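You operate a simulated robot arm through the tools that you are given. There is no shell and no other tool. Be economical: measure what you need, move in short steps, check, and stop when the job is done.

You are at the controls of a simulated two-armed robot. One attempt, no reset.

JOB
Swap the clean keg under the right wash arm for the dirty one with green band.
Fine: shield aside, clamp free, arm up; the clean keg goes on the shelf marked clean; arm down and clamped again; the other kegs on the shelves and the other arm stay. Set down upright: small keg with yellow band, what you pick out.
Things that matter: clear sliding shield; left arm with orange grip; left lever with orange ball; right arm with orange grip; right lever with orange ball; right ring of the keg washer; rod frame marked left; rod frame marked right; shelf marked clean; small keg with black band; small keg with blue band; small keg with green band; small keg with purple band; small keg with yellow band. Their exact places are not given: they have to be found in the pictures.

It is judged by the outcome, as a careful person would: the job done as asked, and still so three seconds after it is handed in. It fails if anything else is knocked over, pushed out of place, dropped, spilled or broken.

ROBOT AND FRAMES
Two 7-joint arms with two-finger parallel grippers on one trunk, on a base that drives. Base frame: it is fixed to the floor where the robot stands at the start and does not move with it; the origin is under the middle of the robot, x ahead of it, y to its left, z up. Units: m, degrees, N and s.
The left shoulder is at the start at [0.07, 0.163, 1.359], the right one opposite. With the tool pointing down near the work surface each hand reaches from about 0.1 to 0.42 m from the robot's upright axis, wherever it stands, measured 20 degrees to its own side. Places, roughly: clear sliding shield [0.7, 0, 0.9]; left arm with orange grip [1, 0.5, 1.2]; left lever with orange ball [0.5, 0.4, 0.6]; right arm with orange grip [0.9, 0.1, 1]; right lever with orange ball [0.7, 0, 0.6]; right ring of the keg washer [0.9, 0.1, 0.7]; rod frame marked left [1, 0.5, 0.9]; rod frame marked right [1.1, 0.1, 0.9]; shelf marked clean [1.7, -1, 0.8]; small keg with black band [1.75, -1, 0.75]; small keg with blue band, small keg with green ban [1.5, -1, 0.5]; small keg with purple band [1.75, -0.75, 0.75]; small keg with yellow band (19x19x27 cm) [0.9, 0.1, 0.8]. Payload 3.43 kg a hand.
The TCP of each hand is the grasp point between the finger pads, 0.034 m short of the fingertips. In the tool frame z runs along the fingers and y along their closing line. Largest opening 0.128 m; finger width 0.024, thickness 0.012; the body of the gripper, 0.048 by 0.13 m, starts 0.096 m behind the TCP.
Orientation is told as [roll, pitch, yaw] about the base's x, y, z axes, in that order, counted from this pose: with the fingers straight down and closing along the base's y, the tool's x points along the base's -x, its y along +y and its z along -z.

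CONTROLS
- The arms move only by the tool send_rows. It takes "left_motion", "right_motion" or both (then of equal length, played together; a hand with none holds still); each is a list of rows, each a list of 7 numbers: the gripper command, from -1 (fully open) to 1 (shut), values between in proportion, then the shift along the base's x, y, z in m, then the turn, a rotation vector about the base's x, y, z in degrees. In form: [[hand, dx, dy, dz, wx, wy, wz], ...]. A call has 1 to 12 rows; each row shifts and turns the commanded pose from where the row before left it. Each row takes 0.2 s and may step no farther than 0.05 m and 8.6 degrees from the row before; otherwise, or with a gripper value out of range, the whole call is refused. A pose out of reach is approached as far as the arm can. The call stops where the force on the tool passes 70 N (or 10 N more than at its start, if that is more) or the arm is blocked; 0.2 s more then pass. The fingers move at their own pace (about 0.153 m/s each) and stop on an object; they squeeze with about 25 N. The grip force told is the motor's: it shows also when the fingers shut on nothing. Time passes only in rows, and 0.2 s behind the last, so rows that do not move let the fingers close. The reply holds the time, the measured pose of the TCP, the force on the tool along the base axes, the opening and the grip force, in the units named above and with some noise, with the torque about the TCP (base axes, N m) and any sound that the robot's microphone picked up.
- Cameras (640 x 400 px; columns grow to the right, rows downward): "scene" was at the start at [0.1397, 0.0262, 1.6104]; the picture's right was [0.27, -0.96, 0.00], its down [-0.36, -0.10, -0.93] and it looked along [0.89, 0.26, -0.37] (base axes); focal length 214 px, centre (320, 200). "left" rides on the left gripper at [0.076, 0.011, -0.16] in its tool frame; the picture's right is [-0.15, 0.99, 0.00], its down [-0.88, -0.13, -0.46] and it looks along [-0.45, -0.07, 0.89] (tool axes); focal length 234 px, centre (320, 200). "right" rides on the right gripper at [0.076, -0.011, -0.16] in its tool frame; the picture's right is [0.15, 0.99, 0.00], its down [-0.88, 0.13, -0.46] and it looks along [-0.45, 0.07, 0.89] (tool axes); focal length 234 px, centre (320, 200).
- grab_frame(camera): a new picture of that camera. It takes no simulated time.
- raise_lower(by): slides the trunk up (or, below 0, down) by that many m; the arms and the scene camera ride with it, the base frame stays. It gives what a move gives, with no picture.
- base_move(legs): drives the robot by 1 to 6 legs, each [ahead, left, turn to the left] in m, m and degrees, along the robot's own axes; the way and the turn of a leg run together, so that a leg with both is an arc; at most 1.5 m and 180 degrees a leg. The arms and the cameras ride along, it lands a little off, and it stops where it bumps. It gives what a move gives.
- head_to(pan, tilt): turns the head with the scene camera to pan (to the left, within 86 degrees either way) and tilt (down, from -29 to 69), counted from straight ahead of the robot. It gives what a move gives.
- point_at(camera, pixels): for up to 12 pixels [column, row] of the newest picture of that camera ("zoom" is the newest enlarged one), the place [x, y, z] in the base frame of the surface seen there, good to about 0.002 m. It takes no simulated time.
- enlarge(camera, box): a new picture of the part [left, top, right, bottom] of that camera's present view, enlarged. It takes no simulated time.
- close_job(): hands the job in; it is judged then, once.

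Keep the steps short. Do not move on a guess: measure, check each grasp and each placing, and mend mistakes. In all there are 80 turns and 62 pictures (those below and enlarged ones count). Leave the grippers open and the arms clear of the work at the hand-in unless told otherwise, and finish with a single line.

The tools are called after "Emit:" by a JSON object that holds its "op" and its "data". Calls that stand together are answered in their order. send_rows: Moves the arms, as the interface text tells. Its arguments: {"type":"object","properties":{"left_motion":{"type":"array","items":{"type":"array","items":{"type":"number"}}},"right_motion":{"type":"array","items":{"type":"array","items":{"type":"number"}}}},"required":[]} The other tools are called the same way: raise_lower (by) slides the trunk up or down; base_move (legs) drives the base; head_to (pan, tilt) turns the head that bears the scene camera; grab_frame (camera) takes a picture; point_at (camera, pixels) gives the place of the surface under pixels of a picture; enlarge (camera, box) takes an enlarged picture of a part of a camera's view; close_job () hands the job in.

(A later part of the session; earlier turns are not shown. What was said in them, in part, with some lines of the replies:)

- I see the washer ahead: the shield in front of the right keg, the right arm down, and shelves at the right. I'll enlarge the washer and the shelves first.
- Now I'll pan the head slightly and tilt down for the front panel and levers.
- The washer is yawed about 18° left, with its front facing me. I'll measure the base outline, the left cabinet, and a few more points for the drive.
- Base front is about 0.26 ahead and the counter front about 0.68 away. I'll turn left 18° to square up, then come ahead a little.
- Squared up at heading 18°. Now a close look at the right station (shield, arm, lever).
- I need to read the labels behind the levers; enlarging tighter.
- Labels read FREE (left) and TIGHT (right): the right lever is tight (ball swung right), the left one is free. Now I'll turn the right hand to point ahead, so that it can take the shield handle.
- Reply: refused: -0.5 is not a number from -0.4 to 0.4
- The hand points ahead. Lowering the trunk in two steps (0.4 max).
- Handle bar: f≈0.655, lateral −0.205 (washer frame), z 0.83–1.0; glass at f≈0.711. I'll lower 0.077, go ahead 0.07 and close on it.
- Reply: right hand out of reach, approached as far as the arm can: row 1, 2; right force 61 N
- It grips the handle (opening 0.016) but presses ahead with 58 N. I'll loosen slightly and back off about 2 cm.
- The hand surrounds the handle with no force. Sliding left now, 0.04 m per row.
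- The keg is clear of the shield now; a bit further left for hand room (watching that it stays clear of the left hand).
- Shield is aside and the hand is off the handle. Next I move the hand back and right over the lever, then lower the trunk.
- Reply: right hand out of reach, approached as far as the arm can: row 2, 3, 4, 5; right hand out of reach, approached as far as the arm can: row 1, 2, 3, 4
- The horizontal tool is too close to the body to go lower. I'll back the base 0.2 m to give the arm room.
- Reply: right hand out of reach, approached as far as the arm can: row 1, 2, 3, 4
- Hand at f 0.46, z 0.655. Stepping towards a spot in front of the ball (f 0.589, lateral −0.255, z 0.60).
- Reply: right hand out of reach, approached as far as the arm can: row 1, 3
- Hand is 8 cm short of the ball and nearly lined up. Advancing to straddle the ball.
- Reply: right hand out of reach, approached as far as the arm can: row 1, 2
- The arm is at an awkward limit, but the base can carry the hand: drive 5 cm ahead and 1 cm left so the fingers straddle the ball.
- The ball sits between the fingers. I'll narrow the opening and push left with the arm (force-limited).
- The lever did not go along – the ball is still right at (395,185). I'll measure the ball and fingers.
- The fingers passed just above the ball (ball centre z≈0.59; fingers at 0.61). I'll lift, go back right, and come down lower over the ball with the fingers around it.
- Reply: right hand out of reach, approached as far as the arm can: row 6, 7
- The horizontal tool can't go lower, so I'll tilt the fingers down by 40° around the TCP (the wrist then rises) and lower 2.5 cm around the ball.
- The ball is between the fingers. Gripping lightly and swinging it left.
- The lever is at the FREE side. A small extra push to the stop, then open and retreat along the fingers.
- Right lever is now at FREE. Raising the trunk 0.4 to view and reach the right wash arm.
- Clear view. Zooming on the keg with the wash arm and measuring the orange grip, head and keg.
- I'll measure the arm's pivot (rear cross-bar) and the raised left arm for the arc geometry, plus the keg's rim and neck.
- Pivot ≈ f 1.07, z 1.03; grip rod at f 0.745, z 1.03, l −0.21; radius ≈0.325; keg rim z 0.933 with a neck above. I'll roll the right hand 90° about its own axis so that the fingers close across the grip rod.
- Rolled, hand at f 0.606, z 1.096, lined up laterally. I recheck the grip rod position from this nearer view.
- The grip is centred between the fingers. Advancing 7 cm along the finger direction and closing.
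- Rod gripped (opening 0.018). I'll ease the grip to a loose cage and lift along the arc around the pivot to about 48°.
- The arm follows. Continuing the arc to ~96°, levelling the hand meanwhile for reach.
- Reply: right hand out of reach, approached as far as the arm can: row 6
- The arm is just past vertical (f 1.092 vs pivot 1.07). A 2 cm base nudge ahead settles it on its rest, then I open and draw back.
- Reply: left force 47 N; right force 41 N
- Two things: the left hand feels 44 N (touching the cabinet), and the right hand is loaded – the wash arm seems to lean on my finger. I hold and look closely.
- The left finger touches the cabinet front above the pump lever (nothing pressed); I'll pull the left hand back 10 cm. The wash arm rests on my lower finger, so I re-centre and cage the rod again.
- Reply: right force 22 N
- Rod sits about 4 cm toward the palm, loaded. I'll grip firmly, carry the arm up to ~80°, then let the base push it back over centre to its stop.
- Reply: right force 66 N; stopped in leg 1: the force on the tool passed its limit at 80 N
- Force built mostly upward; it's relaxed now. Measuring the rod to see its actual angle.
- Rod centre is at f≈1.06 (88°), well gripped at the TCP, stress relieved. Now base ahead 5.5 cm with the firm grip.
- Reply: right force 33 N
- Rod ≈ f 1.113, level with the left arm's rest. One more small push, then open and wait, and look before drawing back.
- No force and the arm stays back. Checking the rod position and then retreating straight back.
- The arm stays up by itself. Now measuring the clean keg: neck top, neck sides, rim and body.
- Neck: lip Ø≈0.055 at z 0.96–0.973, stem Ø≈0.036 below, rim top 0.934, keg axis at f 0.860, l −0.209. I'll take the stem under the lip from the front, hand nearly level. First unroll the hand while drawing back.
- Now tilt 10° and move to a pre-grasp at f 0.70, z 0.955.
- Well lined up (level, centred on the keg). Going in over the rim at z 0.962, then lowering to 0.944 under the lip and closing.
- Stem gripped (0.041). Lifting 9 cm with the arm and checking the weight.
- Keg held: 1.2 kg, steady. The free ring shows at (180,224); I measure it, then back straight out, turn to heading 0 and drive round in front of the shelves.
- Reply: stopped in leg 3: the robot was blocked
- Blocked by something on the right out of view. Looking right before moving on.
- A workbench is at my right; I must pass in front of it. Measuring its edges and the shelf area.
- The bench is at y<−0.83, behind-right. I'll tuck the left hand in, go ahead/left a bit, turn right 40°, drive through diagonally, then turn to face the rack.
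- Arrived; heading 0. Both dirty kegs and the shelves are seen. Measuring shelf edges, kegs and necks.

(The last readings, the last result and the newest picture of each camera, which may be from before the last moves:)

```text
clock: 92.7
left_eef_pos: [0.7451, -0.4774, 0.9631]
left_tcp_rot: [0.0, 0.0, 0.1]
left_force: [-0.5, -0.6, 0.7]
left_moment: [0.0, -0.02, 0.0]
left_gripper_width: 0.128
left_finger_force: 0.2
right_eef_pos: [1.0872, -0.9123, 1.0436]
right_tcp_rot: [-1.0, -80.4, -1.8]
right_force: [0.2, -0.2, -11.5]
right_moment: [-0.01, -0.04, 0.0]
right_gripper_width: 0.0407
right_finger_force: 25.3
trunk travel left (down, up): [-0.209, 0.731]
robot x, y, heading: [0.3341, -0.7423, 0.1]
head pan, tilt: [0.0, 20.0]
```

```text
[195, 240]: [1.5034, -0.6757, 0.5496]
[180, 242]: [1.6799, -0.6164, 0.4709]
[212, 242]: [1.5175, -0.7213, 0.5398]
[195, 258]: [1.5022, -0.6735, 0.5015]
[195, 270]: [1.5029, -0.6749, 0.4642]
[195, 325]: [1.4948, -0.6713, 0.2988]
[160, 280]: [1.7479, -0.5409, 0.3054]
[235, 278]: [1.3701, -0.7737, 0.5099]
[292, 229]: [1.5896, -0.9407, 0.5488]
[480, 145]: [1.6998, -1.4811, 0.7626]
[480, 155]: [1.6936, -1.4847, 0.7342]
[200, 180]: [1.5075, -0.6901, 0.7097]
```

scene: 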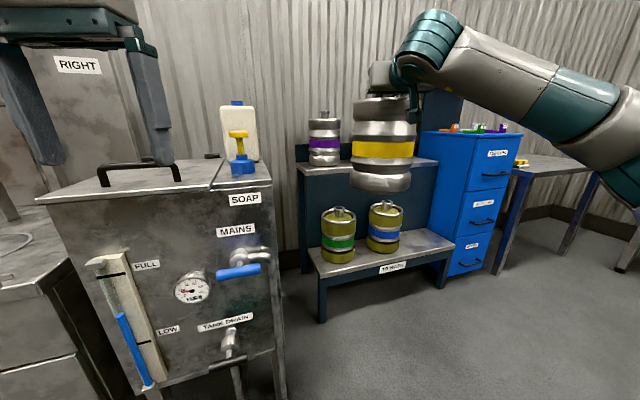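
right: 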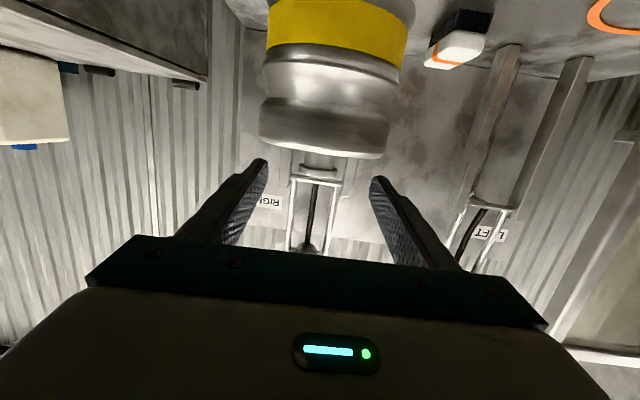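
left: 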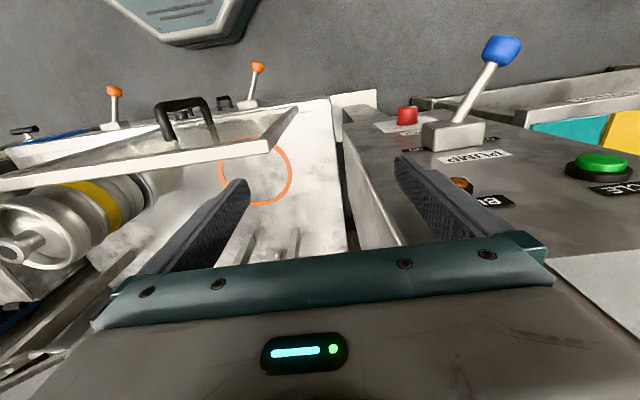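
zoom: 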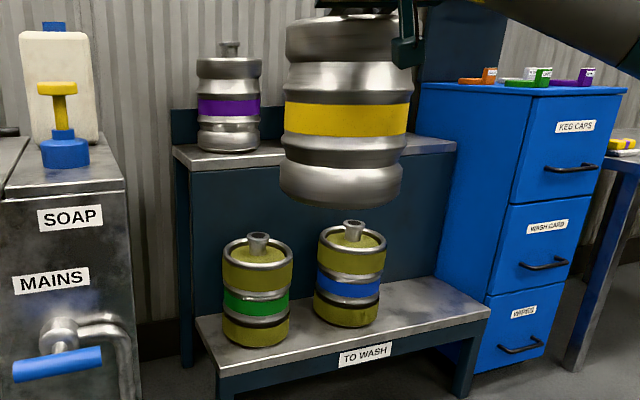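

The rack is parallel to the washer (18°). Shelf top z≈0.763, purple keg at l −1.23, shelf right end l −1.89; green keg ≈ (f 1.115, l −1.21), on z 0.322. I strafe right, turn to 18°, and look for the black keg and the free spot.

Emit:
{"op": "base_move", "data": {"legs": [[0, -0.6, 0], [0, 0, 18], [0.15, 0, 0]]}}

Emit:
{"op": "grab_frame", "data": {"camera": "scene"}}

```text
clock: 98.1
left_eef_pos: [0.7866, -0.9216, 0.9628]
left_tcp_rot: [0.0, 0.1, 18.3]
left_force: [0.2, 0.0, 0.0]
left_moment: [-0.03, 0.01, 0.0]
left_gripper_width: 0.128
left_finger_force: 0.0
right_eef_pos: [1.2485, -1.2256, 1.0419]
right_tcp_rot: [-1.3, -80.2, 16.4]
right_force: [0.9, -0.4, -13.0]
right_moment: [0.02, -0.07, 0.0]
right_gripper_width: 0.0409
right_finger_force: 25.3
trunk travel left (down, up): [-0.209, 0.731]
robot x, y, heading: [0.4757, -1.298, 18.1]
head pan, tilt: [0.0, 20.0]
```

```text
9 pictures are left
```

scene: 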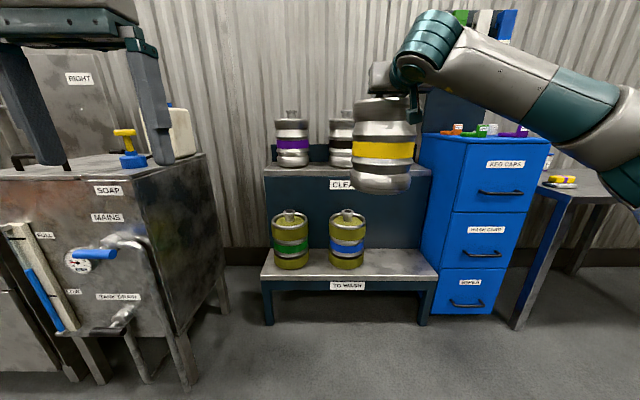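

Both clean-shelf kegs are visible; the free spot is right of the black one. Measuring.

Emit:
{"op": "point_at", "data": {"camera": "scene", "pixels": [[341, 112], [338, 147], [292, 113], [291, 145], [266, 170], [426, 170], [418, 160], [290, 214], [291, 250], [346, 214], [346, 247], [425, 160]]}}

```text
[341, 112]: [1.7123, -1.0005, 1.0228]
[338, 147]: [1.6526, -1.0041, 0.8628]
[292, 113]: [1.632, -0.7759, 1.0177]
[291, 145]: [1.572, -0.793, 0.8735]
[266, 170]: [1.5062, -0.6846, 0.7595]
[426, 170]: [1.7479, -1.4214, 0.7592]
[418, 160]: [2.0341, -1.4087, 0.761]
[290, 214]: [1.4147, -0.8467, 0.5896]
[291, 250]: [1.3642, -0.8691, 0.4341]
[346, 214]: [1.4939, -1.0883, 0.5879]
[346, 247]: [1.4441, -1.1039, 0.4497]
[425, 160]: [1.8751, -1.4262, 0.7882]
```

Free spot chosen at f 1.342, l −1.723 (same spacing as the others). Keg bottom is at 0.80, shelf 0.763. Driving right 0.17 then ahead 0.45, then I check.

Emit:
{"op": "base_move", "data": {"legs": [[0, -0.172, 0], [0.45, 0, 0]]}}

Emit:
{"op": "grab_frame", "data": {"camera": "scene"}}

```text
clock: 101.9
left_eef_pos: [1.2719, -0.9469, 0.9621]
left_tcp_rot: [-0.1, 0.1, 18.0]
left_force: [-0.8, 0.5, 0.5]
left_moment: [-0.01, 0.04, 0.02]
left_gripper_width: 0.1281
left_finger_force: 0.1
right_eef_pos: [1.7307, -1.2551, 1.0426]
right_tcp_rot: [-1.2, -80.3, 16.2]
right_force: [-0.7, 0.4, -11.4]
right_moment: [0.02, -0.08, -0.02]
right_gripper_width: 0.0406
right_finger_force: 25.1
trunk travel left (down, up): [-0.209, 0.731]
robot x, y, heading: [0.9581, -1.3219, 18.0]
head pan, tilt: [0.0, 20.0]
```

```text
8 pictures are left
```

scene: 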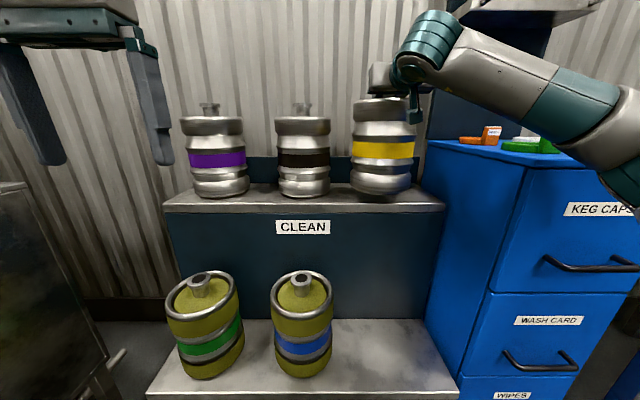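

Keg stands over the shelf beside the black one, well spaced. Moving it 8 cm further in with the arm, then lowering to near the shelf.

Emit:
{"op": "send_rows", "data": {"right_motion": [[1, 0.0382, 0.0147, 0, 0, 0, 0], [1, 0.0382, 0.0147, 0, 0, 0, 0], [1, 0, 0, 0, 0, 0, 0], [1, 0, 0, -0.015, 0, 0, 0], [1, 0, 0, -0.01, 0, 0, 0], [1, 0, 0, -0.006, 0, 0, 0], [1, 0, 0, 0, 0, 0, 0]]}}

```text
clock: 103.5
left_eef_pos: [1.2706, -0.9476, 0.9621]
left_tcp_rot: [0.0, 0.1, 18.1]
left_force: [0.8, 0.4, -0.4]
left_moment: [-0.01, 0.02, 0.04]
left_gripper_width: 0.1281
left_finger_force: 0.2
right_eef_pos: [1.8054, -1.2255, 1.0093]
right_tcp_rot: [-1.3, -80.2, 16.1]
right_force: [0.4, 0.2, -11.5]
right_moment: [0.0, 0.02, -0.02]
right_gripper_width: 0.0406
right_finger_force: 24.8
trunk travel left (down, up): [-0.209, 0.731]
robot x, y, heading: [0.9602, -1.3252, 18.1]
head pan, tilt: [0.0, 20.0]
```

At f 1.338, l −1.723, still carrying the full weight. Lowering in 3 mm steps.

Emit:
{"op": "send_rows", "data": {"right_motion": [[1, 0, 0, -0.003, 0, 0, 0], [1, 0, 0, -0.003, 0, 0, 0], [1, 0, 0, -0.003, 0, 0, 0], [1, 0, 0, 0, 0, 0, 0]]}}

```text
clock: 104.5
left_eef_pos: [1.2677, -0.9483, 0.9645]
left_tcp_rot: [0.0, -0.1, 18.0]
left_force: [0.1, -0.3, -0.3]
left_moment: [0.01, -0.03, 0.01]
left_gripper_width: 0.1278
left_finger_force: 0.1
right_eef_pos: [1.8048, -1.2259, 1.0068]
right_tcp_rot: [-1.1, -80.7, 16.0]
right_force: [-1.5, -2.0, 5.7]
right_moment: [0.36, -0.75, -0.04]
right_gripper_width: 0.041
right_finger_force: 24.9
trunk travel left (down, up): [-0.209, 0.731]
robot x, y, heading: [0.9604, -1.3237, 18.1]
head pan, tilt: [0.0, 20.0]
```

Contact: the shelf carries it. Ease, open, rise 2 cm with the fingers wide of the lip, and withdraw straight back.

Emit:
{"op": "send_rows", "data": {"right_motion": [[1, 0, 0, 0.003, 0, 0, 0], [0.3, 0, 0, 0, 0, 0, 0], [-0.4, 0, 0, 0, 0, 0, 0], [-0.4, 0, 0, 0, 0, 0, 0], [-0.4, 0, 0, 0.01, 0, 0, 0], [-0.4, 0, 0, 0.012, 0, 0, 0], [-0.4, -0.038, -0.0124, 0.002, 0, 0, 0], [-0.4, -0.038, -0.0124, 0.002, 0, 0, 0], [-0.4, -0.038, -0.0124, 0, 0, 0, 0], [-0.4, -0.038, -0.0124, 0, 0, 0, 0], [-0.4, -0.038, -0.0124, 0, 0, 0, 0]]}}

Emit:
{"op": "base_move", "data": {"legs": [[-0.35, 0, 0]]}}

Emit:
{"op": "grab_frame", "data": {"camera": "scene"}}

```text
clock: 106.9
left_eef_pos: [1.2691, -0.9465, 0.964]
left_tcp_rot: [0.0, -0.1, 18.0]
left_force: [-0.8, -1.1, 0.2]
left_moment: [0.0, -0.02, 0.0]
left_gripper_width: 0.1281
left_finger_force: 0.0
right_eef_pos: [1.6149, -1.2892, 1.0332]
right_tcp_rot: [-1.4, -80.4, 16.2]
right_force: [0.1, -0.7, 0.0]
right_moment: [-0.03, -0.01, 0.01]
right_gripper_width: 0.0896
right_finger_force: 0.0
trunk travel left (down, up): [-0.209, 0.731]
robot x, y, heading: [0.9574, -1.3265, 18.1]
head pan, tilt: [0.0, 20.0]
```

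```text
clock: 109.2
left_eef_pos: [0.9354, -1.056, 0.9633]
left_tcp_rot: [0.0, -0.1, 18.0]
left_force: [0.7, -0.1, 0.0]
left_moment: [0.02, -0.03, -0.02]
left_gripper_width: 0.1282
left_finger_force: 0.1
right_eef_pos: [1.2801, -1.3952, 1.0321]
right_tcp_rot: [-1.5, -80.4, 16.2]
right_force: [-0.6, -0.4, 0.4]
right_moment: [-0.03, 0.03, -0.02]
right_gripper_width: 0.0898
right_finger_force: 0.1
trunk travel left (down, up): [-0.209, 0.731]
robot x, y, heading: [0.6262, -1.4321, 18.1]
head pan, tilt: [0.0, 20.0]
```

```text
7 pictures are left
```

scene: 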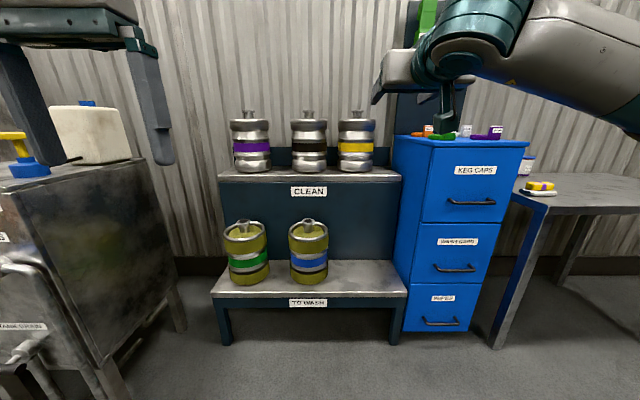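

The yellow keg stands upright next to the black one. Now for the green: raise/tuck the left hand, extend the right, strafe left 0.487, lower the trunk.

Emit:
{"op": "send_rows", "data": {"left_motion": [[-1, -0.019, -0.0062, 0.04, 0, 0, 0], [-1, -0.019, -0.0062, 0.04, 0, 0, 0], [-1, -0.019, -0.0062, 0.04, 0, 0, 0], [-1, -0.019, -0.0062, 0.04, 0, 0, 0], [-1, -0.019, -0.0062, 0.04, 0, 0, 0]], "right_motion": [[-0.4, 0.0276, 0.009, 0, 0, 0, 0], [-0.4, 0.0276, 0.009, 0, 0, 0, 0], [-0.4, 0.0276, 0.009, 0, 0, 0, 0], [-0.4, 0.0276, 0.009, 0, 0, 0, 0], [-0.4, 0.0276, 0.009, 0, 0, 0, 0]]}}

Emit:
{"op": "base_move", "data": {"legs": [[0, 0.487, 0]]}}

Emit:
{"op": "raise_lower", "data": {"by": -0.2}}

Emit:
{"op": "send_rows", "data": {"right_motion": [[-0.4, 0, 0, -0.04, 0, 0, 0], [-0.4, 0, 0, -0.04, 0, 0, 0], [-0.4, 0, 0, -0.04, 0, 0, 0], [-0.4, 0, 0, -0.04, 0, 0, 0], [-0.4, 0, 0, -0.04, 0, 0, 0], [-0.4, 0, 0, -0.04, 0, 0, 0], [-0.4, 0, 0, 0, 0, 0, 0]]}}

```text
clock: 110.4
left_eef_pos: [0.8328, -1.0862, 1.0348]
left_tcp_rot: [-0.1, -0.1, 17.9]
left_force: [0.5, -0.5, -0.9]
left_moment: [-0.03, 0.02, 0.0]
left_gripper_width: 0.1279
left_finger_force: 0.1
left hand out of reach, approached as far as the arm can: row 2, 3, 4, 5
right_eef_pos: [1.4195, -1.3499, 1.032]
right_tcp_rot: [-1.5, -80.4, 16.3]
right_force: [0.2, -0.5, -0.1]
right_moment: [-0.02, -0.02, -0.01]
right_gripper_width: 0.0893
right_finger_force: 0.0
trunk travel left (down, up): [-0.209, 0.731]
robot x, y, heading: [0.6245, -1.4341, 17.9]
head pan, tilt: [0.0, 20.0]
```

```text
clock: 113.2
left_eef_pos: [0.6869, -0.6275, 1.0357]
left_tcp_rot: [-0.2, -0.1, 17.7]
left_force: [1.0, 0.0, 0.4]
left_moment: [-0.01, -0.01, -0.03]
left_gripper_width: 0.1277
left_finger_force: 0.1
right_eef_pos: [1.2705, -0.8944, 1.0318]
right_tcp_rot: [-1.5, -80.4, 16.2]
right_force: [0.6, 0.4, 0.5]
right_moment: [-0.02, -0.01, -0.02]
right_gripper_width: 0.0894
right_finger_force: 0.0
trunk travel left (down, up): [-0.209, 0.731]
robot x, y, heading: [0.4771, -0.9734, 17.9]
head pan, tilt: [0.0, 20.0]
```

```text
clock: 115.4
left_eef_pos: [0.6864, -0.6269, 0.8353]
left_tcp_rot: [-0.1, 0.0, 17.8]
left_force: [0.0, 0.2, -0.6]
left_moment: [0.01, 0.02, -0.01]
left_gripper_width: 0.128
left_finger_force: 0.1
right_eef_pos: [1.2714, -0.8949, 0.8329]
right_tcp_rot: [-1.3, -80.4, 15.9]
right_force: [0.2, -0.1, 0.5]
right_moment: [0.01, 0.03, -0.02]
right_gripper_width: 0.0894
right_finger_force: 0.2
trunk travel left (down, up): [-0.009, 0.931]
robot x, y, heading: [0.4768, -0.9738, 17.8]
head pan, tilt: [0.0, 20.0]
```

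```text
clock: 117.0
left_eef_pos: [0.6859, -0.6283, 0.8354]
left_tcp_rot: [-0.1, -0.1, 17.8]
left_force: [0.0, 0.3, -0.3]
left_moment: [-0.02, -0.01, 0.03]
left_gripper_width: 0.1278
left_finger_force: 0.0
right_eef_pos: [1.2701, -0.8943, 0.5914]
right_tcp_rot: [-1.3, -80.4, 15.9]
right_force: [-0.1, 0.3, 0.3]
right_moment: [-0.01, 0.01, 0.02]
right_gripper_width: 0.0896
right_finger_force: 0.0
trunk travel left (down, up): [-0.009, 0.931]
robot x, y, heading: [0.4768, -0.9776, 17.7]
head pan, tilt: [0.0, 20.0]
```

Reached z 0.591 at f 0.93. A scene picture to refine the green neck position before going in.

Emit:
{"op": "head_to", "data": {"pan": -12, "tilt": 25}}

Emit:
{"op": "grab_frame", "data": {"camera": "scene"}}

```text
clock: 117.7
left_eef_pos: [0.6868, -0.6292, 0.8363]
left_tcp_rot: [-0.1, -0.2, 17.8]
left_force: [-0.2, -0.1, -0.1]
left_moment: [0.04, 0.0, 0.0]
left_gripper_width: 0.1284
left_finger_force: 0.0
right_eef_pos: [1.2723, -0.8943, 0.5927]
right_tcp_rot: [-1.3, -80.4, 16.0]
right_force: [0.0, 0.1, 0.3]
right_moment: [0.01, 0.01, -0.01]
right_gripper_width: 0.0898
right_finger_force: 0.0
trunk travel left (down, up): [-0.009, 0.931]
robot x, y, heading: [0.4814, -0.9753, 17.6]
head pan, tilt: [-12.0, 25.0]
```

```text
6 pictures are left
```

scene: 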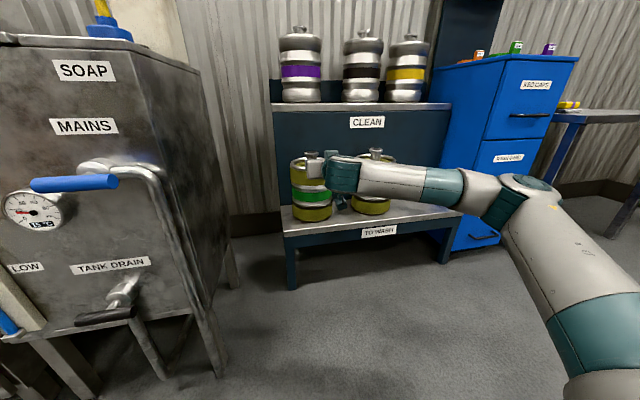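

Hand covers the neck; I check the keg body's sides instead.

Emit:
{"op": "point_at", "data": {"camera": "scene", "pixels": [[311, 213], [293, 213], [329, 213], [311, 197], [300, 156]]}}

```text
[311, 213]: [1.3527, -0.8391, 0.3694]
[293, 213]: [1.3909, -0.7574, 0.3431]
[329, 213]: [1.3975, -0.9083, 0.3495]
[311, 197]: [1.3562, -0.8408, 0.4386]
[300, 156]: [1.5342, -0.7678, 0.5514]
```

Keg axis confirmed at (f 1.110, l −1.234). Going in above the rim, then down to z 0.564, and closing.

Emit:
{"op": "send_rows", "data": {"right_motion": [[-0.4, 0.041, 0.0158, -0.002, 0, 0, 0], [-0.4, 0.041, 0.0158, -0.002, 0, 0, 0], [-0.4, 0.041, 0.0158, -0.002, 0, 0, 0], [-0.4, 0.041, 0.0158, -0.002, 0, 0, 0], [-0.4, 0, 0, -0.01, 0, 0, 0], [-0.4, 0, 0, -0.01, 0, 0, 0], [0, 0, 0, 0, 0, 0, 0], [0.3, 0, 0, 0, 0, 0, 0], [1, 0, 0, 0, 0, 0, 0], [1, 0, 0, 0, 0, 0, 0]]}}

```text
clock: 119.9
left_eef_pos: [0.6867, -0.6277, 0.8358]
left_tcp_rot: [0.0, -0.1, 17.8]
left_force: [-0.2, 0.3, 0.3]
left_moment: [0.03, 0.03, 0.02]
left_gripper_width: 0.128
left_finger_force: 0.2
right_eef_pos: [1.4342, -0.8327, 0.5634]
right_tcp_rot: [-1.3, -80.4, 16.0]
right_force: [1.9, -1.6, 0.5]
right_moment: [0.51, -0.16, -0.1]
right_gripper_width: 0.041
right_finger_force: 25.3
trunk travel left (down, up): [-0.009, 0.931]
robot x, y, heading: [0.4737, -0.9739, 17.8]
head pan, tilt: [-12.0, 25.0]
```

Same stem opening (0.041) – gripped. Lift 3 cm, then back the base off 0.2 m and check.

Emit:
{"op": "send_rows", "data": {"right_motion": [[1, 0, 0, 0.01, 0, 0, 0], [1, 0, 0, 0.02, 0, 0, 0], [1, 0, 0, 0.01, 0, 0, 0], [1, 0, 0, 0, 0, 0, 0]]}}

Emit:
{"op": "base_move", "data": {"legs": [[-0.2, 0, 0]]}}

Emit:
{"op": "raise_lower", "data": {"by": 0.2}}

Emit:
{"op": "send_rows", "data": {"right_motion": [[1, 0, 0, 0.04, 0, 0, 0], [1, 0, 0, 0.04, 0, 0, 0], [1, 0, 0, 0.04, 0, 0, 0], [1, 0, 0, 0.04, 0, 0, 0], [1, 0, 0, 0.04, 0, 0, 0], [1, 0, 0, 0.03, 0, 0, 0], [1, 0, 0, 0, 0, 0, 0]]}}

Emit:
{"op": "grab_frame", "data": {"camera": "scene"}}

```text
clock: 120.9
left_eef_pos: [0.6876, -0.6281, 0.8357]
left_tcp_rot: [-0.1, 0.0, 17.8]
left_force: [0.0, -0.3, 0.6]
left_moment: [-0.03, -0.02, 0.02]
left_gripper_width: 0.128
left_finger_force: 0.2
right_eef_pos: [1.4366, -0.832, 0.6031]
right_tcp_rot: [-1.2, -80.3, 15.9]
right_force: [0.3, 0.5, -11.4]
right_moment: [0.0, 0.04, -0.01]
right_gripper_width: 0.0414
right_finger_force: 25.2
trunk travel left (down, up): [-0.009, 0.931]
robot x, y, heading: [0.4784, -0.9731, 17.8]
head pan, tilt: [-12.0, 25.0]
```

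```text
clock: 122.5
left_eef_pos: [0.496, -0.6894, 0.8365]
left_tcp_rot: [-0.1, 0.0, 17.8]
left_force: [0.3, 0.1, 0.6]
left_moment: [0.01, 0.01, 0.04]
left_gripper_width: 0.1278
left_finger_force: 0.1
right_eef_pos: [1.2436, -0.8955, 0.6031]
right_tcp_rot: [-1.4, -80.3, 15.8]
right_force: [0.3, 0.1, -12.2]
right_moment: [-0.02, 0.03, 0.01]
right_gripper_width: 0.0417
right_finger_force: 25.4
trunk travel left (down, up): [-0.009, 0.931]
robot x, y, heading: [0.2844, -1.0342, 17.6]
head pan, tilt: [-12.0, 25.0]
```

```text
clock: 124.7
left_eef_pos: [0.4972, -0.6907, 1.0347]
left_tcp_rot: [0.0, 0.0, 17.8]
left_force: [0.3, 0.2, 0.3]
left_moment: [-0.04, -0.01, -0.01]
left_gripper_width: 0.1281
left_finger_force: 0.0
right_eef_pos: [1.2442, -0.8942, 0.8021]
right_tcp_rot: [-1.3, -80.4, 15.8]
right_force: [0.1, -0.7, -11.7]
right_moment: [-0.01, 0.03, -0.02]
right_gripper_width: 0.0415
right_finger_force: 25.2
trunk travel left (down, up): [-0.209, 0.731]
robot x, y, heading: [0.2822, -1.0379, 17.6]
head pan, tilt: [-12.0, 25.0]
```

```text
clock: 126.3
left_eef_pos: [0.497, -0.6903, 1.0359]
left_tcp_rot: [-0.1, 0.0, 17.7]
left_force: [-0.3, -0.4, 0.2]
left_moment: [0.01, 0.02, 0.01]
left_gripper_width: 0.1279
left_finger_force: 0.0
right_eef_pos: [1.2455, -0.8947, 1.0324]
right_tcp_rot: [-1.3, -80.1, 15.8]
right_force: [0.8, 0.4, -11.6]
right_moment: [-0.02, 0.0, 0.01]
right_gripper_width: 0.0413
right_finger_force: 24.8
trunk travel left (down, up): [-0.209, 0.731]
robot x, y, heading: [0.2863, -1.0346, 17.5]
head pan, tilt: [-12.0, 25.0]
```

```text
5 pictures are left
```

scene: 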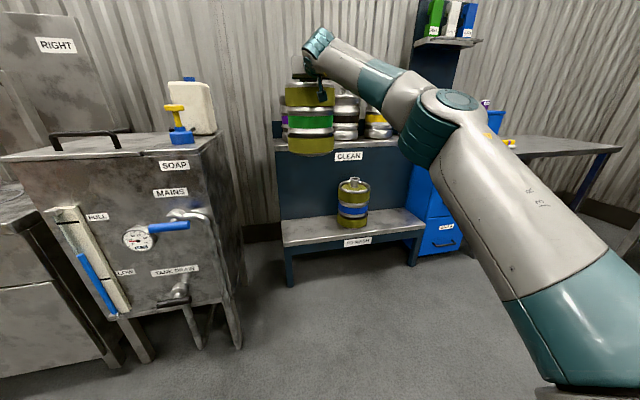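

Green keg held, blue keg untouched. Retracting the arm 0.2, raising 0.1, backing 0.12, then strafing left 1.03 m in front of the tank to the washer.

Emit:
{"op": "send_rows", "data": {"right_motion": [[1, -0.038, -0.0124, 0, 0, 0, 0], [1, -0.038, -0.0124, 0, 0, 0, 0], [1, -0.038, -0.0124, 0, 0, 0, 0], [1, -0.038, -0.0124, 0, 0, 0, 0], [1, -0.038, -0.0124, 0, 0, 0, 0], [1, 0, 0, 0, 0, 0, 0]]}}

Emit:
{"op": "raise_lower", "data": {"by": 0.1}}

Emit:
{"op": "base_move", "data": {"legs": [[-0.12, 0, 0.4], [0, 1.03, 0]]}}

```text
clock: 127.7
left_eef_pos: [0.4966, -0.6908, 1.0358]
left_tcp_rot: [-0.1, 0.0, 17.7]
left_force: [0.1, -0.7, 0.4]
left_moment: [-0.03, 0.01, 0.01]
left_gripper_width: 0.1278
left_finger_force: 0.1
right_eef_pos: [1.0531, -0.9577, 1.0327]
right_tcp_rot: [-1.3, -80.2, 15.9]
right_force: [0.0, -0.1, -12.0]
right_moment: [0.02, 0.03, 0.01]
right_gripper_width: 0.0414
right_finger_force: 24.8
trunk travel left (down, up): [-0.209, 0.731]
robot x, y, heading: [0.284, -1.0332, 17.6]
head pan, tilt: [-12.0, 25.0]
```

```text
clock: 129.0
left_eef_pos: [0.4975, -0.6893, 1.1357]
left_tcp_rot: [-0.1, -0.1, 17.8]
left_force: [-1.1, -0.2, 0.6]
left_moment: [0.02, 0.0, -0.02]
left_gripper_width: 0.1281
left_finger_force: 0.1
right_eef_pos: [1.0544, -0.9569, 1.1326]
right_tcp_rot: [-1.3, -80.3, 15.8]
right_force: [-0.4, -0.7, -11.7]
right_moment: [0.01, -0.02, -0.01]
right_gripper_width: 0.0411
right_finger_force: 24.9
trunk travel left (down, up): [-0.309, 0.631]
robot x, y, heading: [0.2909, -1.034, 17.8]
head pan, tilt: [-12.0, 25.0]
```

```text
clock: 135.1
left_eef_pos: [0.0656, 0.2437, 1.1348]
left_tcp_rot: [-0.1, -0.2, 18.0]
left_force: [0.2, 0.3, 0.7]
left_moment: [0.03, 0.03, 0.03]
left_gripper_width: 0.128
left_finger_force: 0.0
right_eef_pos: [0.6245, -0.0204, 1.1336]
right_tcp_rot: [-1.4, -80.4, 16.2]
right_force: [-0.4, 0.5, -12.1]
right_moment: [0.04, 0.05, -0.04]
right_gripper_width: 0.0413
right_finger_force: 25.4
trunk travel left (down, up): [-0.309, 0.631]
robot x, y, heading: [-0.1464, -0.1053, 17.9]
head pan, tilt: [-12.0, 25.0]
```

Right in front of the washer: hand at f 0.588, l −0.212. Drive ahead 0.27 and check position before lowering.

Emit:
{"op": "base_move", "data": {"legs": [[0.268, 0.005, 0]]}}

Emit:
{"op": "raise_lower", "data": {"by": -0.15}}

Emit:
{"op": "head_to", "data": {"pan": -10, "tilt": 30}}

Emit:
{"op": "grab_frame", "data": {"camera": "scene"}}

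```text
clock: 137.0
left_eef_pos: [0.3215, 0.3315, 1.1361]
left_tcp_rot: [-0.1, -0.1, 18.0]
left_force: [0.6, 0.1, 0.2]
left_moment: [-0.03, 0.02, 0.01]
left_gripper_width: 0.1281
left_finger_force: 0.0
right_eef_pos: [0.8802, 0.0683, 1.1327]
right_tcp_rot: [-1.4, -80.2, 16.3]
right_force: [0.2, -0.1, -12.1]
right_moment: [0.03, -0.04, 0.04]
right_gripper_width: 0.0413
right_finger_force: 24.8
trunk travel left (down, up): [-0.309, 0.631]
robot x, y, heading: [0.1106, -0.0172, 17.6]
head pan, tilt: [-12.0, 25.0]
```

```text
clock: 138.8
left_eef_pos: [0.3206, 0.3318, 0.9863]
left_tcp_rot: [-0.1, -0.1, 18.0]
left_force: [-0.8, -0.3, -0.3]
left_moment: [0.0, 0.0, 0.0]
left_gripper_width: 0.128
left_finger_force: 0.1
right_eef_pos: [0.8795, 0.0675, 0.9836]
right_tcp_rot: [-1.3, -80.3, 16.3]
right_force: [-0.1, 0.3, -11.3]
right_moment: [-0.01, 0.03, 0.01]
right_gripper_width: 0.041
right_finger_force: 24.9
trunk travel left (down, up): [-0.159, 0.781]
robot x, y, heading: [0.1116, -0.0173, 17.9]
head pan, tilt: [-12.0, 25.0]
```

```text
clock: 139.4
left_eef_pos: [0.3214, 0.3312, 0.9848]
left_tcp_rot: [-0.1, -0.1, 18.0]
left_force: [0.6, 0.4, 0.3]
left_moment: [0.0, 0.05, 0.0]
left_gripper_width: 0.1277
left_finger_force: 0.1
right_eef_pos: [0.8796, 0.0664, 0.9833]
right_tcp_rot: [-1.5, -80.2, 16.4]
right_force: [-1.0, 0.6, -12.3]
right_moment: [0.0, -0.01, 0.0]
right_gripper_width: 0.0409
right_finger_force: 24.8
trunk travel left (down, up): [-0.159, 0.781]
robot x, y, heading: [0.1095, -0.0189, 18.2]
head pan, tilt: [-10.0, 30.0]
```

```text
4 pictures are left
```

scene: 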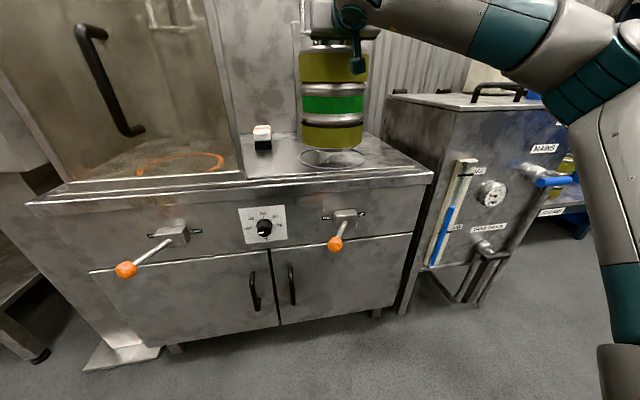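

The keg hangs over the ring, tcp within 1.5 mm of the original. Lowering 3 cm, then small steps to contact.

Emit:
{"op": "send_rows", "data": {"right_motion": [[1, 0.0008, 0.001, -0.02, 0, 0, 0], [1, 0, 0, -0.012, 0, 0, 0], [1, 0, 0, -0.003, 0, 0, 0], [1, 0, 0, -0.003, 0, 0, 0], [1, 0, 0, -0.003, 0, 0, 0], [1, 0, 0, 0, 0, 0, 0]]}}

```text
clock: 140.8
left_eef_pos: [0.3205, 0.3309, 0.9869]
left_tcp_rot: [-0.1, -0.2, 18.1]
left_force: [0.0, 0.1, -0.4]
left_moment: [-0.01, 0.01, 0.0]
left_gripper_width: 0.128
left_finger_force: 0.1
right_eef_pos: [0.8804, 0.0682, 0.9441]
right_tcp_rot: [-0.8, -80.6, 15.7]
right_force: [3.9, -1.6, 1.2]
right_moment: [0.36, 0.16, 0.01]
right_gripper_width: 0.0412
right_finger_force: 24.8
trunk travel left (down, up): [-0.159, 0.781]
robot x, y, heading: [0.1113, -0.017, 18.1]
head pan, tilt: [-10.0, 30.0]
```

Set down at exactly the original pose. Opening, rising 2.2 cm, and withdrawing; then the trunk up 0.25.

Emit:
{"op": "send_rows", "data": {"right_motion": [[1, 0, 0, 0.002, 0, 0, 0], [0.3, 0, 0, 0, 0, 0, 0], [-0.4, 0, 0, 0, 0, 0, 0], [-0.4, 0, 0, 0, 0, 0, 0], [-0.4, 0, 0, 0.01, 0, 0, 0], [-0.4, 0, 0, 0.012, 0, 0, 0], [-0.4, -0.038, -0.0124, 0.002, 0, 0, 0], [-0.4, -0.038, -0.0124, 0.002, 0, 0, 0], [-0.4, -0.038, -0.0124, 0, 0, 0, 0], [-0.4, -0.038, -0.0124, 0, 0, 0, 0], [-0.4, -0.038, -0.0124, 0, 0, 0, 0], [-0.4, -0.019, -0.0062, 0, 0, 0, 0]]}}

Emit:
{"op": "raise_lower", "data": {"by": 0.25}}

Emit:
{"op": "send_rows", "data": {"right_motion": [[-0.4, 0, 0, 0.013, 2.47, -7.6, 0], [-0.4, 0, 0, 0.013, 7.78, 2.53, 0], [-0.4, 0, 0, 0.013, 7.78, 2.53, 0], [-0.4, 0, 0, 0.013, 7.78, 2.53, 0], [-0.4, 0, 0, 0.013, 7.78, 2.53, 0], [-0.4, 0, 0, 0.013, 7.78, 2.53, 0], [-0.4, 0, 0, 0.013, 7.78, 2.53, 0], [-0.4, 0, 0, 0.013, 7.78, 2.53, 0], [-0.4, 0, 0, 0.013, 7.78, 2.53, 0], [-0.4, 0, 0, 0.013, 7.78, 2.53, 0], [-0.4, 0, 0, 0.013, 7.78, 2.53, 0], [-0.4, 0, 0, 0.007, 7.78, 2.53, 0]]}}

```text
clock: 143.4
left_eef_pos: [0.3192, 0.3309, 0.9864]
left_tcp_rot: [-0.1, -0.1, 17.9]
left_force: [-0.6, 0.2, -0.3]
left_moment: [-0.02, -0.01, -0.01]
left_gripper_width: 0.1278
left_finger_force: 0.1
right_eef_pos: [0.6703, 0.0006, 0.971]
right_tcp_rot: [-1.3, -80.4, 16.1]
right_force: [1.0, 1.1, 0.6]
right_moment: [0.0, -0.01, -0.02]
right_gripper_width: 0.0899
right_finger_force: 0.1
trunk travel left (down, up): [-0.159, 0.781]
robot x, y, heading: [0.1079, -0.0169, 18.1]
head pan, tilt: [-10.0, 30.0]
```

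```text
clock: 146.0
left_eef_pos: [0.3196, 0.3308, 1.2367]
left_tcp_rot: [-0.1, -0.1, 18.0]
left_force: [0.6, -0.2, 0.1]
left_moment: [-0.02, -0.01, 0.01]
left_gripper_width: 0.1282
left_finger_force: 0.0
right_eef_pos: [0.6705, 0.0012, 1.2212]
right_tcp_rot: [-1.4, -80.3, 16.3]
right_force: [1.0, 0.6, 0.0]
right_moment: [0.03, -0.02, 0.02]
right_gripper_width: 0.0894
right_finger_force: 0.0
trunk travel left (down, up): [-0.409, 0.531]
robot x, y, heading: [0.1132, -0.0146, 18.1]
head pan, tilt: [-10.0, 30.0]
```

```text
clock: 148.6
left_eef_pos: [0.3193, 0.331, 1.2361]
left_tcp_rot: [-0.1, 0.0, 18.0]
left_force: [1.3, -0.6, 0.5]
left_moment: [0.03, -0.03, -0.01]
left_gripper_width: 0.1279
left_finger_force: 0.0
right_eef_pos: [0.6702, 0.0018, 1.3722]
right_tcp_rot: [86.8, 0.4, -70.3]
right_force: [0.6, 0.1, 0.4]
right_moment: [-0.02, -0.02, 0.0]
right_gripper_width: 0.0897
right_finger_force: 0.0
trunk travel left (down, up): [-0.409, 0.531]
robot x, y, heading: [0.1057, -0.0128, 17.8]
head pan, tilt: [-10.0, 30.0]
```

Hand rolled at f 0.638, z 1.372. Base ahead 0.12, then reach in around the grip rod (f≈1.110, z≈1.363) and close.

Emit:
{"op": "base_move", "data": {"legs": [[0.12, 0, 0]]}}

Emit:
{"op": "send_rows", "data": {"right_motion": [[-0.4, 0.0424, 0.0134, -0.001, 0, 0, 0], [-0.4, 0.0424, 0.0134, -0.001, 0, 0, 0], [-0.4, 0.0424, 0.0134, -0.001, 0, 0, 0], [-0.4, 0.0424, 0.0134, -0.001, 0, 0, 0], [-0.4, 0.0424, 0.0134, -0.001, 0, 0, 0], [-0.4, 0.0424, 0.0134, -0.001, 0, 0, 0], [-0.4, 0.0424, 0.0134, -0.001, 0, 0, 0], [-0.4, 0, 0, 0, 0, 0, 0]]}}

```text
clock: 149.9
left_eef_pos: [0.4345, 0.3687, 1.2366]
left_tcp_rot: [-0.1, -0.1, 18.0]
left_force: [-0.8, 0.2, -0.4]
left_moment: [0.0, 0.02, 0.01]
left_gripper_width: 0.1278
left_finger_force: 0.0
right_eef_pos: [0.7839, 0.0387, 1.3714]
right_tcp_rot: [86.9, 0.2, -70.4]
right_force: [0.2, 0.3, -0.4]
right_moment: [0.0, 0.0, -0.02]
right_gripper_width: 0.0894
right_finger_force: 0.1
trunk travel left (down, up): [-0.409, 0.531]
robot x, y, heading: [0.2227, 0.0215, 18.2]
head pan, tilt: [-10.0, 30.0]
```

```text
clock: 151.7
left_eef_pos: [0.4336, 0.3683, 1.2365]
left_tcp_rot: [0.0, -0.1, 18.0]
left_force: [-0.7, -0.8, 0.3]
left_moment: [0.03, -0.02, 0.0]
left_gripper_width: 0.128
left_finger_force: 0.0
right_eef_pos: [1.081, 0.1311, 1.3645]
right_tcp_rot: [86.9, 0.3, -70.4]
right_force: [-0.1, -0.8, -0.6]
right_moment: [-0.03, 0.02, 0.0]
right_gripper_width: 0.0891
right_finger_force: 0.0
trunk travel left (down, up): [-0.409, 0.531]
robot x, y, heading: [0.2255, 0.0251, 17.9]
head pan, tilt: [-10.0, 30.0]
```

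4.5 cm to go; advancing and gripping.

Emit:
{"op": "send_rows", "data": {"right_motion": [[-0.4, 0.0214, 0.007, 0, 0, 0, 0], [-0.4, 0.0214, 0.007, 0, 0, 0, 0], [0, 0, 0, 0, 0, 0, 0], [1, 0, 0, 0, 0, 0, 0], [1, 0, 0, 0, 0, 0, 0], [1, 0, 0, 0, 0, 0, 0]]}}

```text
clock: 153.1
left_eef_pos: [0.4344, 0.3681, 1.2366]
left_tcp_rot: [-0.1, 0.0, 18.0]
left_force: [-0.6, 0.1, -0.3]
left_moment: [-0.03, -0.01, 0.0]
left_gripper_width: 0.1282
left_finger_force: 0.0
right_eef_pos: [1.1248, 0.1446, 1.363]
right_tcp_rot: [86.7, 0.2, -70.3]
right_force: [-8.1, -3.3, -11.6]
right_moment: [-0.27, -0.13, -0.2]
right_gripper_width: 0.0174
right_finger_force: 44.9
trunk travel left (down, up): [-0.409, 0.531]
robot x, y, heading: [0.2222, 0.027, 17.9]
head pan, tilt: [-10.0, 30.0]
```

Rod gripped. Now bring the arm forward over centre and down along the arc, to about 50° first.

Emit:
{"op": "send_rows", "data": {"right_motion": [[1, -0.0374, -0.0121, 0.0023, 0, 0, 0], [1, -0.0439, -0.0143, -0.0032, 0, 0, 0], [1, -0.0431, -0.014, -0.0096, 0, 0, 0], [1, -0.0414, -0.0134, -0.0158, 0, 0, 0], [1, -0.0389, -0.0126, -0.0217, 0, 0, 0], [1, -0.0357, -0.0116, -0.0271, 0, 0, 0]]}}

```text
clock: 154.5
left_eef_pos: [0.4353, 0.3676, 1.2355]
left_tcp_rot: [0.1, 0.0, 18.0]
left_force: [0.4, 0.1, -0.1]
left_moment: [0.03, 0.03, 0.02]
left_gripper_width: 0.1281
left_finger_force: 0.0
right_eef_pos: [0.8841, 0.0667, 1.2869]
right_tcp_rot: [86.7, 0.4, -70.4]
right_force: [5.1, -7.0, -8.1]
right_moment: [-0.54, -0.14, 1.02]
right_gripper_width: 0.0177
right_finger_force: 45.2
trunk travel left (down, up): [-0.409, 0.531]
robot x, y, heading: [0.2288, 0.0252, 18.1]
head pan, tilt: [-10.0, 30.0]
```

Following well (grip 0.0177). Continuing down to 2°, tilting the hand as before.

Emit:
{"op": "send_rows", "data": {"right_motion": [[1, -0.0317, -0.0103, -0.0321, -2.35, 7.23, 0], [1, -0.0271, -0.0088, -0.0364, -2.35, 7.23, 0], [1, -0.0221, -0.0072, -0.04, -2.35, 7.23, 0], [1, -0.0165, -0.0053, -0.0428, -2.35, 7.23, 0], [1, -0.0107, -0.0035, -0.0448, -2.35, 7.23, 0], [1, -0.0046, -0.0015, -0.04, 0, 0, 0], [1, 0, 0, -0.008, 0, 0, 0], [1, 0, 0, 0, 0, 0, 0]]}}

```text
clock: 156.3
left_eef_pos: [0.4327, 0.3679, 1.2351]
left_tcp_rot: [-0.1, -0.1, 18.1]
left_force: [-0.1, 0.6, -0.2]
left_moment: [0.03, 0.01, 0.0]
left_gripper_width: 0.1279
left_finger_force: 0.1
right_eef_pos: [0.7699, 0.0292, 1.0459]
right_tcp_rot: [48.8, 1.2, -70.9]
right_force: [-4.2, -2.0, -2.9]
right_moment: [0.07, 0.0, 0.41]
right_gripper_width: 0.0173
right_finger_force: 45.1
trunk travel left (down, up): [-0.409, 0.531]
robot x, y, heading: [0.2232, 0.0226, 17.9]
head pan, tilt: [-10.0, 30.0]
```

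1.5 cm left; lowering gently until the head seats on the neck.

Emit:
{"op": "send_rows", "data": {"right_motion": [[1, 0, 0, -0.005, 0, 0, 0], [1, 0, 0, -0.005, 0, 0, 0], [1, 0, 0, -0.005, 0, 0, 0], [1, 0, 0, -0.002, 0, 0, 0], [1, 0, 0, 0, 0, 0, 0]]}}

```text
clock: 157.5
left_eef_pos: [0.4331, 0.368, 1.237]
left_tcp_rot: [-0.1, -0.2, 18.1]
left_force: [-0.3, -0.2, -0.1]
left_moment: [-0.03, 0.0, -0.03]
left_gripper_width: 0.1278
left_finger_force: 0.0
right_eef_pos: [0.7702, 0.0299, 1.0308]
right_tcp_rot: [49.3, 1.4, -71.0]
right_force: [7.7, -5.2, 34.1]
right_moment: [-0.58, -0.37, 0.28]
right_gripper_width: 0.0176
right_finger_force: 45.1
trunk travel left (down, up): [-0.409, 0.531]
robot x, y, heading: [0.2224, 0.0202, 18.2]
head pan, tilt: [-10.0, 30.0]
```

Seated at z 1.031, as at the start (34 N up). Ease, open and withdraw along the fingers, then look.

Emit:
{"op": "send_rows", "data": {"right_motion": [[1, 0, 0, 0.002, 0, 0, 0], [0.3, 0, 0, 0, 0, 0, 0], [0, 0, 0, 0, 0, 0, 0], [0, 0, 0, 0, 0, 0, 0], [0, -0.0323, -0.0105, 0.029, 0, 0, 0], [0, -0.0323, -0.0105, 0.029, 0, 0, 0], [0, -0.0323, -0.0105, 0.029, 0, 0, 0], [0, -0.0323, -0.0105, 0.01, 0, 0, 0]]}}

Emit:
{"op": "base_move", "data": {"legs": [[-0.26, 0, 0]]}}

Emit:
{"op": "grab_frame", "data": {"camera": "scene"}}

```text
clock: 159.3
left_eef_pos: [0.4334, 0.3682, 1.2361]
left_tcp_rot: [-0.1, -0.1, 17.9]
left_force: [-0.2, 0.6, -0.2]
left_moment: [0.0, -0.03, 0.0]
left_gripper_width: 0.1282
left_finger_force: 0.0
right_eef_pos: [0.6395, -0.0111, 1.1266]
right_tcp_rot: [48.7, 1.2, -71.0]
right_force: [-0.3, 0.0, 0.1]
right_moment: [-0.02, -0.04, -0.01]
right_gripper_width: 0.064
right_finger_force: 0.0
trunk travel left (down, up): [-0.409, 0.531]
robot x, y, heading: [0.2215, 0.0219, 18.0]
head pan, tilt: [-10.0, 30.0]
```

```text
clock: 161.1
left_eef_pos: [0.1875, 0.2884, 1.2375]
left_tcp_rot: [-0.1, -0.2, 18.1]
left_force: [0.2, -0.5, 0.1]
left_moment: [0.01, -0.01, 0.01]
left_gripper_width: 0.1281
left_finger_force: 0.1
right_eef_pos: [0.396, -0.0904, 1.1277]
right_tcp_rot: [49.0, 1.2, -70.8]
right_force: [-1.3, -0.1, -0.3]
right_moment: [0.01, -0.01, -0.01]
right_gripper_width: 0.0641
right_finger_force: 0.0
trunk travel left (down, up): [-0.409, 0.531]
robot x, y, heading: [-0.021, -0.0581, 18.0]
head pan, tilt: [-10.0, 30.0]
```

```text
3 pictures are left
```

scene: 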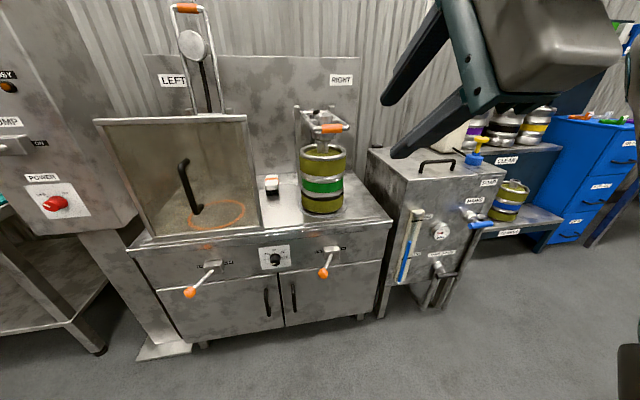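

The wash arm is down on the green-banded keg; the clean shelf shows purple, black and yellow. Now the lever: measuring the ball, unrolling the hand and lowering the trunk.

Emit:
{"op": "point_at", "data": {"camera": "scene", "pixels": [[323, 272], [319, 272], [327, 272], [323, 268], [331, 250], [327, 260]]}}

Emit:
{"op": "send_rows", "data": {"right_motion": [[0, 0, 0, 0, -5.87, -1.91, 5.37], [0, 0, 0, 0, -5.87, -1.91, 5.37], [0, 0, 0, 0, -5.87, -1.91, 5.37], [0, 0, 0, 0, -5.87, -1.91, 5.37], [0, 0, 0, 0, -5.87, -1.91, 5.37], [0, 0, 0, 0, -5.87, -1.91, 5.37], [0, 0, 0, 0, -5.87, -1.91, 5.37], [0, 0, 0, 0, -5.87, -1.91, 5.37], [0, 0, 0, 0, -5.87, -1.91, 5.37], [0, 0, 0, 0, -5.87, -1.91, 5.37], [0, 0, 0, 0, -5.87, -1.91, 5.37]]}}

Emit:
{"op": "raise_lower", "data": {"by": -0.4}}

```text
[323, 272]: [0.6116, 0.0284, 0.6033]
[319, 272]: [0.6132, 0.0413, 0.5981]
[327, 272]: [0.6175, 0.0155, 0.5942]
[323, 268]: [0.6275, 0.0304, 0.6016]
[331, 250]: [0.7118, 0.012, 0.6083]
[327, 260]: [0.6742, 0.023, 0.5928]
```

```text
clock: 163.5
left_eef_pos: [0.1873, 0.2897, 1.2362]
left_tcp_rot: [-0.2, -0.1, 18.1]
left_force: [-0.4, -0.8, -1.2]
left_moment: [-0.04, 0.0, 0.01]
left_gripper_width: 0.1282
left_finger_force: 0.1
right_eef_pos: [0.3962, -0.0898, 1.1273]
right_tcp_rot: [-0.2, -47.4, 18.0]
right_force: [-0.8, 0.1, -0.2]
right_moment: [-0.04, 0.0, -0.01]
right_gripper_width: 0.0641
right_finger_force: 0.0
trunk travel left (down, up): [-0.409, 0.531]
robot x, y, heading: [-0.0177, -0.0616, 18.1]
head pan, tilt: [-10.0, 30.0]
```

```text
clock: 167.4
left_eef_pos: [0.1877, 0.289, 0.8366]
left_tcp_rot: [-0.1, -0.1, 18.1]
left_force: [0.9, -0.1, -0.1]
left_moment: [0.01, -0.04, 0.03]
left_gripper_width: 0.1281
left_finger_force: 0.0
right_eef_pos: [0.3962, -0.09, 0.7262]
right_tcp_rot: [0.0, -47.2, 17.8]
right_force: [-0.3, 0.0, -0.1]
right_moment: [0.01, 0.0, 0.01]
right_gripper_width: 0.064
right_finger_force: 0.1
trunk travel left (down, up): [-0.009, 0.931]
robot x, y, heading: [-0.0183, -0.0588, 18.2]
head pan, tilt: [-10.0, 30.0]
```

Ball centre ≈ f 0.60, l −0.163, z 0.592. Moving to a pre-position and in along the fingers, opening 0.064.

Emit:
{"op": "send_rows", "data": {"right_motion": [[0, 0.0331, 0.0203, -0.0158, 0, 0, 0], [0, 0.0331, 0.0203, -0.0158, 0, 0, 0], [0, 0.0331, 0.0203, -0.0158, 0, 0, 0], [0, 0.0331, 0.0203, -0.0158, 0, 0, 0], [0, 0.0331, 0.0203, -0.0158, 0, 0, 0], [0, 0.0276, 0.009, -0.0275, 0, 0, 0], [0, 0.0276, 0.009, -0.0275, 0, 0, 0], [0, 0, 0, 0, 0, 0, 0]]}}

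Emit:
{"op": "grab_frame", "data": {"camera": "right"}}

```text
clock: 169.2
left_eef_pos: [0.1888, 0.2898, 0.8366]
left_tcp_rot: [-0.1, -0.1, 18.0]
left_force: [-0.3, 1.3, -0.6]
left_moment: [0.0, 0.01, 0.03]
left_gripper_width: 0.1279
left_finger_force: 0.1
right_eef_pos: [0.6174, 0.0302, 0.5927]
right_tcp_rot: [0.0, -47.3, 17.8]
right_force: [0.2, 0.7, 0.1]
right_moment: [0.0, 0.01, 0.03]
right_gripper_width: 0.0641
right_finger_force: 0.0
trunk travel left (down, up): [-0.009, 0.931]
robot x, y, heading: [-0.021, -0.0565, 18.1]
head pan, tilt: [-10.0, 30.0]
```

```text
2 pictures are left
```

right: 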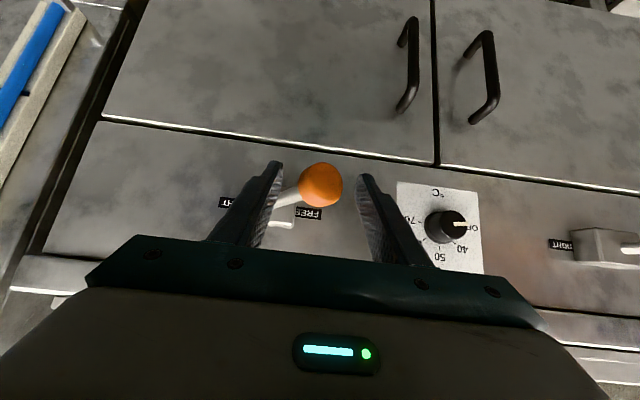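

The ball is between the fingers. Grip lightly and swing right to TIGHT (10 cm), then a small push to the stop.

Emit:
{"op": "send_rows", "data": {"right_motion": [[0.35, 0, 0, 0, 0, 0, 0], [0.45, 0.0062, -0.019, 0, 0, 0, 0], [0.45, 0.0062, -0.019, 0, 0, 0, 0], [0.45, 0.0062, -0.019, 0, 0, 0, 0], [0.45, 0.0062, -0.019, 0, 0, 0, 0], [0.45, 0.0062, -0.019, 0, 0, 0, 0], [0.45, 0.0031, -0.0095, 0, 0, 0, 0], [0.45, 0, 0, 0, 0, 0, 0]]}}

```text
clock: 171.0
left_eef_pos: [0.1876, 0.2929, 0.8339]
left_tcp_rot: [-0.3, -0.2, 18.3]
left_force: [0.5, 0.2, -0.7]
left_moment: [0.03, 0.03, 0.01]
left_gripper_width: 0.1282
left_finger_force: 0.1
right_eef_pos: [0.6471, -0.063, 0.5919]
right_tcp_rot: [0.0, -47.2, 19.1]
right_force: [-23.4, 54.8, -16.4]
right_moment: [0.29, 0.4, 2.54]
right_gripper_width: 0.0367
right_finger_force: 44.8
trunk travel left (down, up): [-0.009, 0.931]
robot x, y, heading: [-0.02, -0.0565, 18.3]
head pan, tilt: [-10.0, 30.0]
5 turns are left
```

At the stop with 55 N, ball at l −0.26 (TIGHT). Release and withdraw, then verify.

Emit:
{"op": "send_rows", "data": {"right_motion": [[0.45, -0.0025, 0.0076, 0, 0, 0, 0], [-0.2, 0, 0, 0, 0, 0, 0], [-0.2, 0, 0, 0, 0, 0, 0], [-0.2, -0.0285, -0.0093, 0.026, 0, 0, 0], [-0.2, -0.0285, -0.0093, 0.026, 0, 0, 0], [-0.2, -0.0285, -0.0093, 0.026, 0, 0, 0], [-0.2, -0.0285, -0.0093, 0.026, 0, 0, 0], [-1, -0.0285, -0.0093, 0.02, 0, 0, 0], [-1, 0, 0, 0, 0, 0, 0]]}}

Emit:
{"op": "base_move", "data": {"legs": [[-0.1, 0, 0]]}}

Emit:
{"op": "grab_frame", "data": {"camera": "scene"}}

```text
clock: 173.0
left_eef_pos: [0.1889, 0.2887, 0.834]
left_tcp_rot: [-0.2, -0.1, 18.1]
left_force: [0.6, -0.7, 0.9]
left_moment: [0.02, -0.01, 0.0]
left_gripper_width: 0.128
left_finger_force: 0.1
right_eef_pos: [0.5063, -0.115, 0.7172]
right_tcp_rot: [0.0, -47.4, 17.8]
right_force: [-0.3, -0.3, 0.4]
right_moment: [0.02, -0.02, -0.01]
right_gripper_width: 0.1278
right_finger_force: 0.1
trunk travel left (down, up): [-0.009, 0.931]
robot x, y, heading: [-0.0208, -0.0565, 18.2]
head pan, tilt: [-10.0, 30.0]
```

```text
clock: 174.1
left_eef_pos: [0.092, 0.2575, 0.8372]
left_tcp_rot: [-0.1, -0.1, 18.1]
left_force: [0.4, 0.7, 0.6]
left_moment: [-0.02, 0.02, 0.02]
left_gripper_width: 0.1281
left_finger_force: 0.1
right_eef_pos: [0.4113, -0.1457, 0.718]
right_tcp_rot: [0.0, -47.3, 17.7]
right_force: [-0.2, -0.2, 0.6]
right_moment: [-0.02, 0.02, -0.02]
right_gripper_width: 0.1278
right_finger_force: 0.0
trunk travel left (down, up): [-0.009, 0.931]
robot x, y, heading: [-0.114, -0.0893, 18.1]
head pan, tilt: [-10.0, 30.0]
```

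```text
1 pictures are left
4 turns are left
```

scene: 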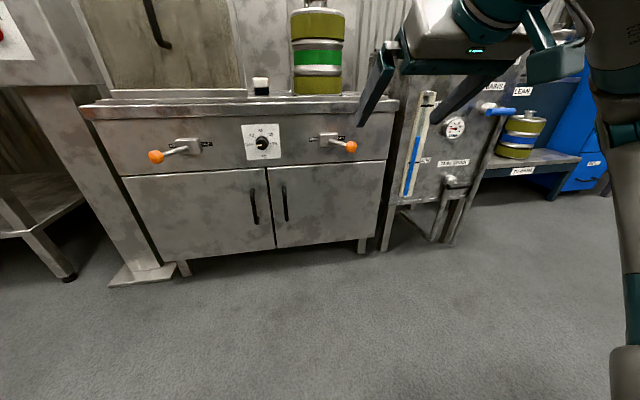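

The lever is at TIGHT, the green keg upright, hands open and clear. One check of the ball position against the start (0.639, −0.060).

Emit:
{"op": "point_at", "data": {"camera": "scene", "pixels": [[351, 146], [317, 55]]}}

```text
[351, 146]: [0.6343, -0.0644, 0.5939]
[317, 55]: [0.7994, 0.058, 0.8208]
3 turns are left
```

The ball and keg are where they should be; handing in.

Emit:
{"op": "close_job", "data": {}}

```text
The job is handed in.
```

The dirty keg with the green band is under the right wash arm, which is down and clamped, the clean yellow-band keg stands upright on the clean shelf, and the shield is still slid aside.
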